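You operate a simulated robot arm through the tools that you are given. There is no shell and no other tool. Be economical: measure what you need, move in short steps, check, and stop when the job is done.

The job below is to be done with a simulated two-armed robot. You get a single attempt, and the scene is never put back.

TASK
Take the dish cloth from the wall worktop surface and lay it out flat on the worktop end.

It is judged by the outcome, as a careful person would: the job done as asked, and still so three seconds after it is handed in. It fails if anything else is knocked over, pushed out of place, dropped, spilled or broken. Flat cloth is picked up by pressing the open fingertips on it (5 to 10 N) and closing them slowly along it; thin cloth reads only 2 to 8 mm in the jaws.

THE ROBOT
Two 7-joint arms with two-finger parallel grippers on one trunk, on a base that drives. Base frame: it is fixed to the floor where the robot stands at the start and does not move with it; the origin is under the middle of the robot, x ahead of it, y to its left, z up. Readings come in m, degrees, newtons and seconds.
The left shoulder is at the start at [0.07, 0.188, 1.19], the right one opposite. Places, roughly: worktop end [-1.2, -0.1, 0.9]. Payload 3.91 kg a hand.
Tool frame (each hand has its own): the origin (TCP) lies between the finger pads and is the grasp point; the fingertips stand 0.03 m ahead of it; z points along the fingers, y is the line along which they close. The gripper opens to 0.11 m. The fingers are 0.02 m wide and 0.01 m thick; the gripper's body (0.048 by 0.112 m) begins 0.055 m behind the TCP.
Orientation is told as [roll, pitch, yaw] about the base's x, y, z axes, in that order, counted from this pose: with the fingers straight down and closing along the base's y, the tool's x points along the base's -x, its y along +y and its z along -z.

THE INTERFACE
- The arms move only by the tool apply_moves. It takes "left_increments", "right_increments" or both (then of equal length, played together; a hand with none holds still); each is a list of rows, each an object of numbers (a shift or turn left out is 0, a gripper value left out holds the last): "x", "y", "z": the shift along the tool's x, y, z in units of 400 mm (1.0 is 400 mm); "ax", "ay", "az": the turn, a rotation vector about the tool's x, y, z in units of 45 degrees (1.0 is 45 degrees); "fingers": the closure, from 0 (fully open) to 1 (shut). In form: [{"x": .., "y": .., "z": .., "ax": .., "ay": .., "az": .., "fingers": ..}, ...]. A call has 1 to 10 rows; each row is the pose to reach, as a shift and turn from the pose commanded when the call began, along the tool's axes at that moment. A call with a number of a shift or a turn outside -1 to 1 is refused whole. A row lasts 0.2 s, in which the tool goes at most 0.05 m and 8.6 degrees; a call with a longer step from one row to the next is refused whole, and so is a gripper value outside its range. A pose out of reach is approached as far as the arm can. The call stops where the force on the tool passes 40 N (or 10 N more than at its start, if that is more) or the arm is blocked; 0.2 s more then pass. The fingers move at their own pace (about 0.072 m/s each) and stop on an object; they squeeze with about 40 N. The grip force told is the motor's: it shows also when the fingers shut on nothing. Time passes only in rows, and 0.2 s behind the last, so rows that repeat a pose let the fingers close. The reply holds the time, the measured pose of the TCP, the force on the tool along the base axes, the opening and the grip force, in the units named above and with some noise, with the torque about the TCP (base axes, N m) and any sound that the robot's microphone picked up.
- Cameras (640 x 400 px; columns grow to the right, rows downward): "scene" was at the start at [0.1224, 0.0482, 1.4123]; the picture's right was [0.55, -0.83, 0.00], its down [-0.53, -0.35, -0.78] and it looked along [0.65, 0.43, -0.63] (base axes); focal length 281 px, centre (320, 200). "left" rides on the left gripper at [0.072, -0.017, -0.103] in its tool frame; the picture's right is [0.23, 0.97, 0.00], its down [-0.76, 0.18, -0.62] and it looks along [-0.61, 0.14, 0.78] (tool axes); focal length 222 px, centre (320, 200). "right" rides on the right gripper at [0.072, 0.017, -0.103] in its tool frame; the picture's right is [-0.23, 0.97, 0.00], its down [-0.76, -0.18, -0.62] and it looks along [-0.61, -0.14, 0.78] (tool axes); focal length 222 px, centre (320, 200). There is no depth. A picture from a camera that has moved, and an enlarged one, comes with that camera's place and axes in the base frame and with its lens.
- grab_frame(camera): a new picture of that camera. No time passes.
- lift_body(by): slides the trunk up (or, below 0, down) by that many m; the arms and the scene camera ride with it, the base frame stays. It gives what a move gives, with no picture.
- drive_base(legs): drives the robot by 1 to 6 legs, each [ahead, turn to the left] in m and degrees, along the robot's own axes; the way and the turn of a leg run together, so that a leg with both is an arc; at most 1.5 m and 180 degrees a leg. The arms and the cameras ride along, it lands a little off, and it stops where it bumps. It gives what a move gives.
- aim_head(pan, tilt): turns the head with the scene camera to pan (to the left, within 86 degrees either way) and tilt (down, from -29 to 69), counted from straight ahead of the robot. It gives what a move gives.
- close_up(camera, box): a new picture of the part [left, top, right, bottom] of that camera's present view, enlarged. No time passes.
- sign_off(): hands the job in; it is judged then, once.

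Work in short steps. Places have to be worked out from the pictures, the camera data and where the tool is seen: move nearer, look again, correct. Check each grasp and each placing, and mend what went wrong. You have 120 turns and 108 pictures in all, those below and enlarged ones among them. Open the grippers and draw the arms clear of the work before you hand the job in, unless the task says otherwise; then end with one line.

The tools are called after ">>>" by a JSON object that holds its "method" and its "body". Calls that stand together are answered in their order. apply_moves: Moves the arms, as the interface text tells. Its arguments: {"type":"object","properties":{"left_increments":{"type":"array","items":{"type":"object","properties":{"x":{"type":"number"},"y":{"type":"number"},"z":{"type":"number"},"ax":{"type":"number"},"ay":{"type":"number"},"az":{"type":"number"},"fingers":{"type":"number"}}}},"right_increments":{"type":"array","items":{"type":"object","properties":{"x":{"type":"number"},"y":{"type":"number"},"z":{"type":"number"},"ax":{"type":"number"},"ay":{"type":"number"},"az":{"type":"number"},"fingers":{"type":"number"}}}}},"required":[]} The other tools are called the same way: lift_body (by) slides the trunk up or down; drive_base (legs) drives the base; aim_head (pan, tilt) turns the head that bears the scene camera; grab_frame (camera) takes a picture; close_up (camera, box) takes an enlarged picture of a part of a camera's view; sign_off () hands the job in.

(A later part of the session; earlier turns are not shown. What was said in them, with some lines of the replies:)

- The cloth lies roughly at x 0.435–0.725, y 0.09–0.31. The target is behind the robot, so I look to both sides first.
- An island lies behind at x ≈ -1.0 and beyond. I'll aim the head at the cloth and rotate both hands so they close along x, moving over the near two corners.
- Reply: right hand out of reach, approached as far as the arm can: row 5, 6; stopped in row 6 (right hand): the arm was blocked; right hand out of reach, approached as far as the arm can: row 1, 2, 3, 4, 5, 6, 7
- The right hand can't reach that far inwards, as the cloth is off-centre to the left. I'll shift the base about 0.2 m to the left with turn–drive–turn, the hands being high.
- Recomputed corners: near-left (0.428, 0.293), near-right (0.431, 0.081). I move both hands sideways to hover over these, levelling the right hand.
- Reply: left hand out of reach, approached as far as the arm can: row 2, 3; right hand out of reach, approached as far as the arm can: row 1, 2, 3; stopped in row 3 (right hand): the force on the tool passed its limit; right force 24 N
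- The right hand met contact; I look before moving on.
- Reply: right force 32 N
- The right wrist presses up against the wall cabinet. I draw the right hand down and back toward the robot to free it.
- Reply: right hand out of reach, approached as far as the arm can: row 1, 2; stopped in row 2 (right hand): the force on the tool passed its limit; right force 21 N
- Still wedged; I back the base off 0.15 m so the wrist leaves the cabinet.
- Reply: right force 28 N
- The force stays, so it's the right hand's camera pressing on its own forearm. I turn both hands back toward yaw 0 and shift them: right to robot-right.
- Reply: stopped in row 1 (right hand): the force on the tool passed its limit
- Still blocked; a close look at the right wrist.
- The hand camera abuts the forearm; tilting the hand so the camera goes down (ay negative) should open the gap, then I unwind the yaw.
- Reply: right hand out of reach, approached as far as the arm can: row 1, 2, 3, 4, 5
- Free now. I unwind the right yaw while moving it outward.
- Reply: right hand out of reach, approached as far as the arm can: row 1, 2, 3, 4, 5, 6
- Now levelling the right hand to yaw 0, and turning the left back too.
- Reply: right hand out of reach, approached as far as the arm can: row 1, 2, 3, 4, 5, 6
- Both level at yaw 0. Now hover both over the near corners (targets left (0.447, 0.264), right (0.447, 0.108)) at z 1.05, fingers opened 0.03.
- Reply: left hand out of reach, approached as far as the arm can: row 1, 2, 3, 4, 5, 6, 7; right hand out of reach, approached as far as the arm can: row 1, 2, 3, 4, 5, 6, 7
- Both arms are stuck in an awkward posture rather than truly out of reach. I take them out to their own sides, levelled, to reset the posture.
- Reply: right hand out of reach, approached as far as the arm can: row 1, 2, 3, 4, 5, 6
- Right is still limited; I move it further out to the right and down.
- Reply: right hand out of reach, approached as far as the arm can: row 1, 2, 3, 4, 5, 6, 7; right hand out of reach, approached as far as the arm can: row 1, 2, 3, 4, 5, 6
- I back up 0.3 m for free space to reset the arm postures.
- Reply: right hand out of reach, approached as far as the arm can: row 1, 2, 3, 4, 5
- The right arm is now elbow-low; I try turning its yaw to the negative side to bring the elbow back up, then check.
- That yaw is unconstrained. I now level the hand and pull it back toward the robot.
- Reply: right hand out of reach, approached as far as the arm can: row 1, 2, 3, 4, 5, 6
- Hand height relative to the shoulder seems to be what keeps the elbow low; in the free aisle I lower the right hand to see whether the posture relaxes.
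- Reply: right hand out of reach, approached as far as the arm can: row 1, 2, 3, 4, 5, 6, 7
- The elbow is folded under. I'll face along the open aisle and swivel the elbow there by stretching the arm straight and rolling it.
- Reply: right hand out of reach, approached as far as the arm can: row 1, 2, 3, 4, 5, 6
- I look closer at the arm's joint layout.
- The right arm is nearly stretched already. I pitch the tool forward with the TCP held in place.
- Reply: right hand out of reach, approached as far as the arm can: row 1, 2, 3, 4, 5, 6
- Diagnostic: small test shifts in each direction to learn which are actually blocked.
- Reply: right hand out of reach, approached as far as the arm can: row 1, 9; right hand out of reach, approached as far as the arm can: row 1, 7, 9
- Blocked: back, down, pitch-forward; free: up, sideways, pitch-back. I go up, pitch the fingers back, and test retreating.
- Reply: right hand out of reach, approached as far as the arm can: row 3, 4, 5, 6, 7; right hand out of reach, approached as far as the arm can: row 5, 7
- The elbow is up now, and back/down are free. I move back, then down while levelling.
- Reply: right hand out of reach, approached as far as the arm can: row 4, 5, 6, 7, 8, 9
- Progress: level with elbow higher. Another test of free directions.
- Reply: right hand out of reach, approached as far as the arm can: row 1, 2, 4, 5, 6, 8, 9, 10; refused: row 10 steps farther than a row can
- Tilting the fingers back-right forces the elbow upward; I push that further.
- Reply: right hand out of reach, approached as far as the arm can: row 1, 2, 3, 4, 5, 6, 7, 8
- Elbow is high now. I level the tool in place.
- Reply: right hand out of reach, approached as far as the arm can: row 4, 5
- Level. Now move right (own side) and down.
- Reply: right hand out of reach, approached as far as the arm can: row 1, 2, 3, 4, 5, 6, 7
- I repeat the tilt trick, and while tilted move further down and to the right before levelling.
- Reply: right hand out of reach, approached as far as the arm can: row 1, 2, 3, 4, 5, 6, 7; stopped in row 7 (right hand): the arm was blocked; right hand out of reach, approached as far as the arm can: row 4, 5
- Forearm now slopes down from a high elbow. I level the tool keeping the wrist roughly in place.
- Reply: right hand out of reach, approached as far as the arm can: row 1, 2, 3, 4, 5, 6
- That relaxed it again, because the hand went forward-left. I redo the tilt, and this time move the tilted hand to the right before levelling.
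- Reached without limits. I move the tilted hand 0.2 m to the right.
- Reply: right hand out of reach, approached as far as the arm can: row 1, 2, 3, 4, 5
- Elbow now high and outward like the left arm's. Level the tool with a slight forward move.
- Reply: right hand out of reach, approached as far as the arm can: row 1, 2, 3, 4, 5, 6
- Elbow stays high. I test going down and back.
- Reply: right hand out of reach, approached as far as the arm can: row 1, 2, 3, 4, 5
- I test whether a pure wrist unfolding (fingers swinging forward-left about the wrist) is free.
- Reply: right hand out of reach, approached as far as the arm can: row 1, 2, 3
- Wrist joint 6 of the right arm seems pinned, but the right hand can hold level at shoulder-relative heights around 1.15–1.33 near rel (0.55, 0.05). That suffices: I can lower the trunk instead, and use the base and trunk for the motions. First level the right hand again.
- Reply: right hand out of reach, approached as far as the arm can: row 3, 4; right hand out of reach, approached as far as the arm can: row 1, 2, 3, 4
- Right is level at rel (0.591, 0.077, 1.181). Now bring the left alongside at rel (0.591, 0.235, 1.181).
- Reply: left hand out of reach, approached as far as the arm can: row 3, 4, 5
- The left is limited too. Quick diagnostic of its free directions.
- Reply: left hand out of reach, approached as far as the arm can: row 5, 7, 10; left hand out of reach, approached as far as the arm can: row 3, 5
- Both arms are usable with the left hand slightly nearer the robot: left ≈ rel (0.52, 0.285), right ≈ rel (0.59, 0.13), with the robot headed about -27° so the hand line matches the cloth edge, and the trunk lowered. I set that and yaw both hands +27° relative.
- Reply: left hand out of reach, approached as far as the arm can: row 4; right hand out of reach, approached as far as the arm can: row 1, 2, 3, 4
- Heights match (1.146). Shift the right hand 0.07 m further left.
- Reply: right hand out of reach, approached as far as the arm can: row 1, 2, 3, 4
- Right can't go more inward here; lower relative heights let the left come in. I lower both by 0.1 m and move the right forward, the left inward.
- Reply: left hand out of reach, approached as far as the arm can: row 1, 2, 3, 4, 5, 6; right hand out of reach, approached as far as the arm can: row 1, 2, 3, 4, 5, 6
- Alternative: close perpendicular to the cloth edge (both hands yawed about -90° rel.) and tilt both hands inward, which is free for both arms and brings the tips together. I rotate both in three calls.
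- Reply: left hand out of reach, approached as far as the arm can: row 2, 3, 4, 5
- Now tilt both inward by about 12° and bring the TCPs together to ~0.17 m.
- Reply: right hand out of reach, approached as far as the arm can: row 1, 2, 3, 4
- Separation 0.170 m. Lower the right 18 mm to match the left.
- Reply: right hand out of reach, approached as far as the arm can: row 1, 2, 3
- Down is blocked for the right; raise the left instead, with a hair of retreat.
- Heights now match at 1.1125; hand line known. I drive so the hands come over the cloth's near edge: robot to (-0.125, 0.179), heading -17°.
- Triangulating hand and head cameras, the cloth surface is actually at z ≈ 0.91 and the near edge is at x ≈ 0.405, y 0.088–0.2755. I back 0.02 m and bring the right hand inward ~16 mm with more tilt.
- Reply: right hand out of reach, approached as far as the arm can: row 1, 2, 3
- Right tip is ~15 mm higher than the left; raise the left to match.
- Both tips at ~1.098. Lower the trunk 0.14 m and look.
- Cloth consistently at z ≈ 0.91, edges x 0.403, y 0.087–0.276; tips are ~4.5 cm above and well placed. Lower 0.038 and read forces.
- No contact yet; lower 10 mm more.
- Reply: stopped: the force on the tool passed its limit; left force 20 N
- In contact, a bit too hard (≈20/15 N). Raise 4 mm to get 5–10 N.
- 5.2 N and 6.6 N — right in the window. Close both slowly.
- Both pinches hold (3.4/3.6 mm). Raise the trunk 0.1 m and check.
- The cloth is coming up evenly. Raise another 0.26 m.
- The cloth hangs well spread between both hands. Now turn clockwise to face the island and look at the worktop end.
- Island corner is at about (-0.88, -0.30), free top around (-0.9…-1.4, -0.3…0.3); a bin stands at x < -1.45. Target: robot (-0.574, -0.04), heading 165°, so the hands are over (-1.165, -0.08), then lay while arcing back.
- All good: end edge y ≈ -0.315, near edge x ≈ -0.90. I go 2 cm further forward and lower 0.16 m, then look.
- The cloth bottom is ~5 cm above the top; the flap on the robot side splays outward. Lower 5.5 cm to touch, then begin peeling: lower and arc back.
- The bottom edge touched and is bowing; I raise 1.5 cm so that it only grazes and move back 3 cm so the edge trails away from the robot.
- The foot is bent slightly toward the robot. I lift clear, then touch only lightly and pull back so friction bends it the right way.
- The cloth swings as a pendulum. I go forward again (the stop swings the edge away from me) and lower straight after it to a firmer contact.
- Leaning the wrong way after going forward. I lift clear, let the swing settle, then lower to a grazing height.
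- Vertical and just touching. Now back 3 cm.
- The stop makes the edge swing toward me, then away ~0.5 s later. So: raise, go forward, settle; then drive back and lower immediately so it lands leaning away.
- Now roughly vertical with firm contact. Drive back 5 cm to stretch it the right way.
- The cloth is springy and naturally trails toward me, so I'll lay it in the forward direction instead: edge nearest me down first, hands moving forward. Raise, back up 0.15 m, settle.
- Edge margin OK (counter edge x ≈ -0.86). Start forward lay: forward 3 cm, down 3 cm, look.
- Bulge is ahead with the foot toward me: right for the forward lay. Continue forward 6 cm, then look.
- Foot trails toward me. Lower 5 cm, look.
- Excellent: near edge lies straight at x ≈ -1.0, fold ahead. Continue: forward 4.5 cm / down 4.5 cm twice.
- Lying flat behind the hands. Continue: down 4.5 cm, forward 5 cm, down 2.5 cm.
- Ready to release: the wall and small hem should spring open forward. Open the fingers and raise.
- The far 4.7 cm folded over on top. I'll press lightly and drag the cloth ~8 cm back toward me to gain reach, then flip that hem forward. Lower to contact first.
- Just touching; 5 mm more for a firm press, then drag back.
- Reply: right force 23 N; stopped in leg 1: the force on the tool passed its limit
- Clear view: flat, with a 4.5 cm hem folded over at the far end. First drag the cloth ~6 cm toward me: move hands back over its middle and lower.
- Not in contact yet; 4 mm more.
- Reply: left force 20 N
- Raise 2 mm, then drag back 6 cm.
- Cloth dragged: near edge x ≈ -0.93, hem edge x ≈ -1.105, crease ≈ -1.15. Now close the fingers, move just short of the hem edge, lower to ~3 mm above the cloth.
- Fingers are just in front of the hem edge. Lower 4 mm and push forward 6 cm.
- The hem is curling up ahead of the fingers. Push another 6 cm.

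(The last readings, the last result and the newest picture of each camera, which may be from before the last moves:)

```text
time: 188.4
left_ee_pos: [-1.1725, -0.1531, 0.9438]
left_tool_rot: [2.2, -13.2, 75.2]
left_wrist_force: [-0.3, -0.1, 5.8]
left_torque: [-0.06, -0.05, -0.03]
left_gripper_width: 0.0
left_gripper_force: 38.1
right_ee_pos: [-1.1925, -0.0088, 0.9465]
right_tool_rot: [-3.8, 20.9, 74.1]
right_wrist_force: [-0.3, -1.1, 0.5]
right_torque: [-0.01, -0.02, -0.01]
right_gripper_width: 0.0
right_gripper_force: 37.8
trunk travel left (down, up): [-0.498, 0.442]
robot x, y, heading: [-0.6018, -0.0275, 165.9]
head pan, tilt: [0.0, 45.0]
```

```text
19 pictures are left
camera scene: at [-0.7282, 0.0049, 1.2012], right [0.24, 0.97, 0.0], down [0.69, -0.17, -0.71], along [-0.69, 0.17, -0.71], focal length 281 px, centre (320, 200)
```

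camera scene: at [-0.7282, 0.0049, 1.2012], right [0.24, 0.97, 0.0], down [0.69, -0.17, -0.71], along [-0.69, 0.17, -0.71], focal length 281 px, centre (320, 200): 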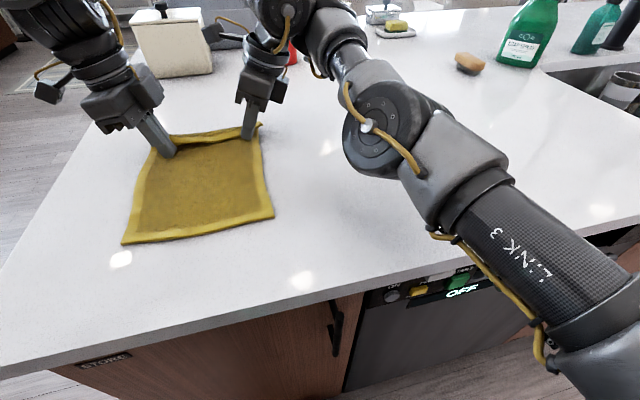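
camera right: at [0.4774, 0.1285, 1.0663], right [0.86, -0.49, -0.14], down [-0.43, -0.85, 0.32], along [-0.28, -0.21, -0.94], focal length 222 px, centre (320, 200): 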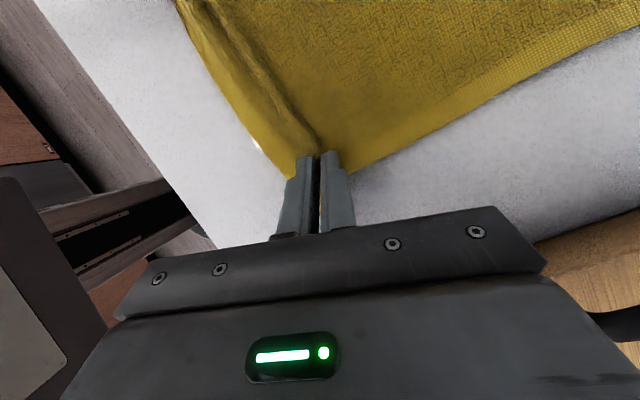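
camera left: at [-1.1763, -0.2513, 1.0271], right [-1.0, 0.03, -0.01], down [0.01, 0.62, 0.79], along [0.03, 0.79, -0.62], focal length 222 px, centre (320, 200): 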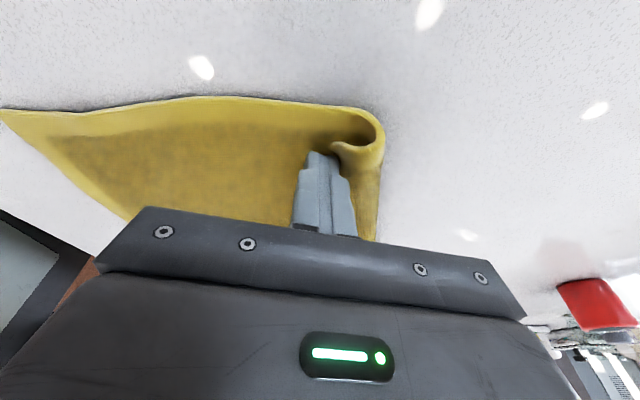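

The cloth slid along instead. New approach: pinch just the folded-over top layer and carry it forward. First drag the cloth back toward me again (same press as before), with fingers set 2.4 cm open.

>>> {"method": "lift_body", "body": {"by": 0.06}}

>>> {"method": "apply_moves", "body": {"left_increments": [{"fingers": 0.8}, {"fingers": 0.78}, {"fingers": 0.78}], "right_increments": [{"fingers": 0.8}, {"fingers": 0.78}, {"fingers": 0.78}]}}

>>> {"method": "drive_base", "body": {"legs": [[-0.1, 0]]}}

>>> {"method": "lift_body", "body": {"by": -0.0585}}

>>> {"method": "drive_base", "body": {"legs": [[-0.06, 0]]}}

>>> {"method": "lift_body", "body": {"by": 0.08}}

>>> {"method": "grab_frame", "body": {"camera": "scene"}}

```text
time: 189.4
left_ee_pos: [-1.1725, -0.154, 1.0043]
left_tool_rot: [2.3, -13.1, 75.3]
left_wrist_force: [0.1, 0.3, 0.4]
left_torque: [0.01, -0.02, 0.01]
left_gripper_width: 0.0
left_gripper_force: 37.6
right_ee_pos: [-1.1918, -0.0085, 1.0063]
right_tool_rot: [-3.7, 21.0, 73.9]
right_wrist_force: [-0.3, 0.7, -0.3]
right_torque: [0.01, -0.01, 0.02]
right_gripper_width: 0.0
right_gripper_force: 38.3
trunk travel left (down, up): [-0.558, 0.382]
robot x, y, heading: [-0.6006, -0.0259, 166.2]
head pan, tilt: [0.0, 45.0]
```

```text
time: 190.2
left_ee_pos: [-1.1716, -0.1536, 1.0047]
left_tool_rot: [2.4, -13.1, 75.1]
left_wrist_force: [0.6, -0.1, 0.1]
left_torque: [-0.02, -0.04, -0.03]
left_gripper_width: 0.0242
left_gripper_force: 0.1
right_ee_pos: [-1.1907, -0.0103, 1.0059]
right_tool_rot: [-3.7, 21.0, 74.0]
right_wrist_force: [0.5, -0.7, -0.2]
right_torque: [0.02, -0.04, 0.01]
right_gripper_width: 0.0242
right_gripper_force: 0.0
trunk travel left (down, up): [-0.558, 0.382]
robot x, y, heading: [-0.5975, -0.0287, 166.3]
head pan, tilt: [0.0, 45.0]
```

```text
time: 191.3
left_ee_pos: [-1.0735, -0.1779, 1.0057]
left_tool_rot: [2.3, -13.1, 75.1]
left_wrist_force: [0.3, -0.1, 1.1]
left_torque: [0.03, 0.02, 0.0]
left_gripper_width: 0.0244
left_gripper_force: 0.0
right_ee_pos: [-1.0921, -0.0332, 1.0067]
right_tool_rot: [-3.6, 20.9, 74.0]
right_wrist_force: [0.3, 0.7, 0.0]
right_torque: [-0.01, 0.02, -0.03]
right_gripper_width: 0.0241
right_gripper_force: 0.1
trunk travel left (down, up): [-0.558, 0.382]
robot x, y, heading: [-0.5044, -0.0481, 166.0]
head pan, tilt: [0.0, 45.0]
```

```text
time: 192.3
left_ee_pos: [-1.074, -0.1776, 0.9459]
left_tool_rot: [2.3, -13.0, 75.1]
left_wrist_force: [0.3, 0.1, 0.1]
left_torque: [0.0, 0.0, 0.02]
left_gripper_width: 0.0239
left_gripper_force: 0.1
right_ee_pos: [-1.0932, -0.0341, 0.9485]
right_tool_rot: [-3.7, 20.9, 74.0]
right_wrist_force: [-0.1, 1.1, -0.8]
right_torque: [-0.01, 0.01, 0.01]
right_gripper_width: 0.0247
right_gripper_force: 0.1
trunk travel left (down, up): [-0.499, 0.441]
robot x, y, heading: [-0.503, -0.0502, 165.9]
head pan, tilt: [0.0, 45.0]
```

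```text
time: 193.3
left_ee_pos: [-1.0154, -0.1928, 0.9467]
left_tool_rot: [2.5, -12.9, 75.1]
left_wrist_force: [0.8, -0.2, 0.5]
left_torque: [0.0, 0.0, 0.01]
left_gripper_width: 0.0243
left_gripper_force: 0.0
right_ee_pos: [-1.033, -0.0481, 0.9486]
right_tool_rot: [-3.7, 20.9, 74.0]
right_wrist_force: [-0.5, -0.1, -0.4]
right_torque: [0.03, 0.05, -0.03]
right_gripper_width: 0.0242
right_gripper_force: 0.1
trunk travel left (down, up): [-0.499, 0.441]
robot x, y, heading: [-0.4475, -0.0675, 166.1]
head pan, tilt: [0.0, 45.0]
```

```text
time: 194.5
left_ee_pos: [-1.0169, -0.1926, 1.0263]
left_tool_rot: [2.2, -13.1, 75.2]
left_wrist_force: [-0.8, -0.8, 0.4]
left_torque: [-0.02, -0.04, 0.02]
left_gripper_width: 0.0242
left_gripper_force: 0.1
right_ee_pos: [-1.0349, -0.0483, 1.0274]
right_tool_rot: [-3.7, 20.9, 74.1]
right_wrist_force: [-0.4, -0.1, -0.1]
right_torque: [0.0, -0.01, -0.01]
right_gripper_width: 0.0242
right_gripper_force: 0.2
trunk travel left (down, up): [-0.579, 0.361]
robot x, y, heading: [-0.4472, -0.0649, 166.1]
head pan, tilt: [0.0, 45.0]
```

```text
18 pictures are left
camera scene: at [-0.5709, -0.0343, 1.2828], right [0.24, 0.97, 0.0], down [0.69, -0.17, -0.71], along [-0.69, 0.17, -0.71], focal length 281 px, centre (320, 200)
```

scene: 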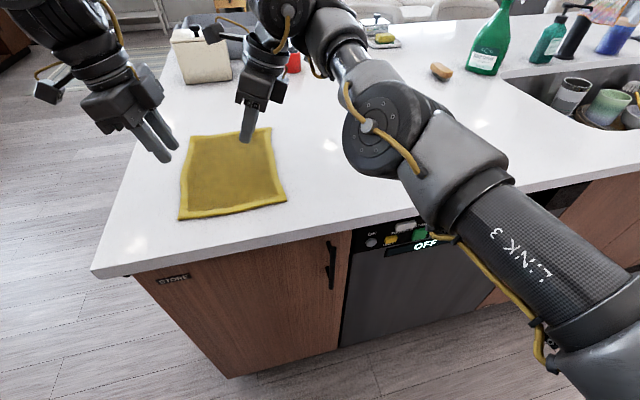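

The hem has sprung open — the cloth now looks fully flat. I back off, hands raised, and verify with a close-up.

>>> {"method": "lift_body", "body": {"by": 0.15}}

>>> {"method": "drive_base", "body": {"legs": [[-0.2, 0]]}}

>>> {"method": "apply_moves", "body": {"left_increments": [{"fingers": 0.4}, {"fingers": 0.0}, {"fingers": 0.0}, {"fingers": 0.0}], "right_increments": [{"fingers": 0.4}, {"fingers": 0.0}, {"fingers": 0.0}, {"fingers": 0.0}]}}

>>> {"method": "aim_head", "body": {"pan": 12, "tilt": 38}}

>>> {"method": "grab_frame", "body": {"camera": "scene"}}

>>> {"method": "grab_frame", "body": {"camera": "left"}}

```text
time: 196.2
left_ee_pos: [-1.0156, -0.1926, 1.1763]
left_tool_rot: [2.4, -13.0, 75.2]
left_wrist_force: [0.6, 0.5, 0.3]
left_torque: [-0.05, 0.0, 0.01]
left_gripper_width: 0.0242
left_gripper_force: 0.0
right_ee_pos: [-1.0347, -0.0476, 1.178]
right_tool_rot: [-3.7, 20.9, 74.0]
right_wrist_force: [0.9, 0.0, -0.1]
right_torque: [0.02, 0.02, -0.02]
right_gripper_width: 0.0242
right_gripper_force: 0.0
trunk travel left (down, up): [-0.729, 0.211]
robot x, y, heading: [-0.4442, -0.0655, 166.0]
head pan, tilt: [0.0, 45.0]
```

```text
time: 197.8
left_ee_pos: [-0.8244, -0.2396, 1.1744]
left_tool_rot: [2.4, -13.0, 75.1]
left_wrist_force: [-0.2, 1.0, 0.1]
left_torque: [0.01, 0.0, 0.0]
left_gripper_width: 0.0242
left_gripper_force: 0.1
right_ee_pos: [-0.8422, -0.0947, 1.1771]
right_tool_rot: [-3.8, 20.9, 73.7]
right_wrist_force: [-0.7, -0.1, 0.0]
right_torque: [-0.03, 0.03, -0.02]
right_gripper_width: 0.0241
right_gripper_force: 0.1
trunk travel left (down, up): [-0.729, 0.211]
robot x, y, heading: [-0.2496, -0.1155, 165.8]
head pan, tilt: [0.0, 45.0]
```

```text
time: 198.8
left_ee_pos: [-0.8233, -0.2397, 1.176]
left_tool_rot: [2.4, -13.0, 75.1]
left_wrist_force: [-0.1, 0.3, -0.4]
left_torque: [-0.01, -0.02, -0.04]
left_gripper_width: 0.1102
left_gripper_force: 0.0
right_ee_pos: [-0.8412, -0.094, 1.178]
right_tool_rot: [-3.8, 20.9, 73.6]
right_wrist_force: [0.1, -0.5, 0.7]
right_torque: [0.0, -0.03, -0.01]
right_gripper_width: 0.1102
right_gripper_force: 0.1
trunk travel left (down, up): [-0.729, 0.211]
robot x, y, heading: [-0.2492, -0.1123, 165.7]
head pan, tilt: [0.0, 45.0]
```

```text
time: 199.6
left_ee_pos: [-0.8217, -0.2386, 1.1757]
left_tool_rot: [2.2, -13.1, 74.9]
left_wrist_force: [-0.1, -0.3, 0.4]
left_torque: [0.0, 0.01, 0.01]
left_gripper_width: 0.11
left_gripper_force: 0.1
right_ee_pos: [-0.8414, -0.0941, 1.1773]
right_tool_rot: [-3.6, 20.9, 73.6]
right_wrist_force: [-0.3, 0.1, 0.2]
right_torque: [0.01, 0.01, 0.02]
right_gripper_width: 0.1096
right_gripper_force: 0.1
trunk travel left (down, up): [-0.729, 0.211]
robot x, y, heading: [-0.2515, -0.1196, 165.8]
head pan, tilt: [12.0, 38.0]
```

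```text
17 pictures are left
camera scene: at [-0.3837, -0.099, 1.4431], right [0.04, 1.0, 0.0], down [0.62, -0.02, -0.79], along [-0.79, 0.03, -0.62], focal length 281 px, centre (320, 200)
```

scene: 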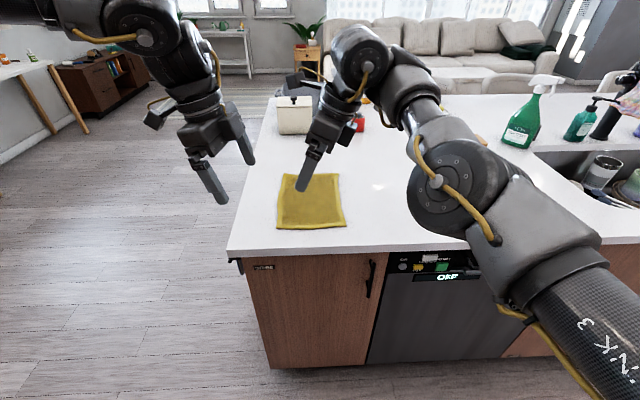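

```text
16 pictures are left
camera left: at [-0.8258, -0.3367, 1.259], right [-1.0, 0.03, -0.01], down [0.01, 0.62, 0.79], along [0.03, 0.79, -0.62], focal length 222 px, centre (320, 200)
```

left: 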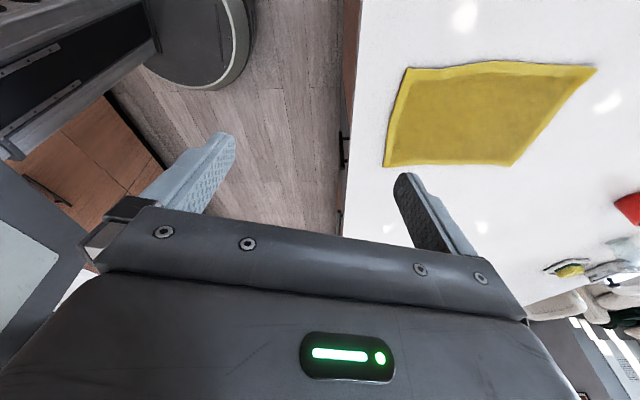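

The cloth lies fully flat and square on the worktop end (x ≈ -0.94…-1.20, y ≈ -0.19…0), and the grippers are open. I back off a little more to clear the work, and take a last look.

>>> {"method": "drive_base", "body": {"legs": [[-0.12, 0]]}}

>>> {"method": "close_up", "body": {"camera": "scene", "box": [200, 100, 400, 240]}}

```text
time: 200.8
left_ee_pos: [-0.7072, -0.268, 1.1748]
left_tool_rot: [2.4, -13.0, 74.9]
left_wrist_force: [0.9, 0.1, -0.4]
left_torque: [0.01, 0.0, 0.02]
left_gripper_width: 0.11
left_gripper_force: 0.1
right_ee_pos: [-0.7259, -0.1225, 1.1781]
right_tool_rot: [-3.8, 20.8, 73.8]
right_wrist_force: [0.9, -0.5, 0.4]
right_torque: [0.02, 0.05, -0.03]
right_gripper_width: 0.1102
right_gripper_force: 0.1
trunk travel left (down, up): [-0.729, 0.211]
robot x, y, heading: [-0.1351, -0.1416, 165.9]
head pan, tilt: [12.0, 38.0]
```

```text
2.86 times, centred on (300, 170) of scene
camera zoom: at [-0.2681, -0.1283, 1.4432], right [0.04, 1.0, 0.0], down [0.61, -0.02, -0.79], along [-0.79, 0.03, -0.62], focal length 802 px, centre (377, 286)
```

zoom: 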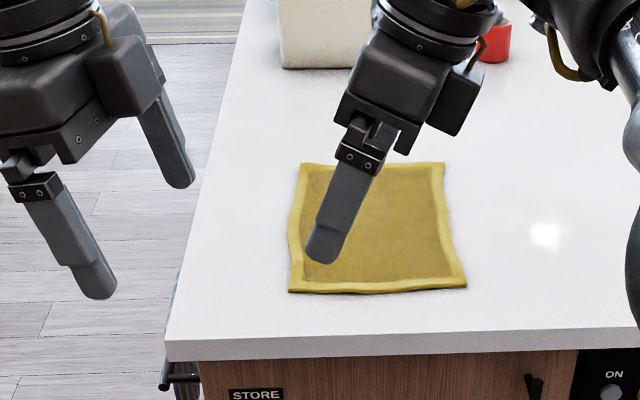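

The cloth is flat, nothing else on the worktop has been disturbed, and the arms are clear with the grippers open; I hand the job in.

>>> {"method": "sign_off", "body": {}}

```text
The job is handed in.
```

The dish cloth is lying flat on the island worktop end. Its centre is at about [-1.07, -0.10], roughly 0.13 m nearer the aisle than the point you gave. The grippers are open, the arms are clear, and I saw nothing else disturbed, though I took no last look at the wall worktop.
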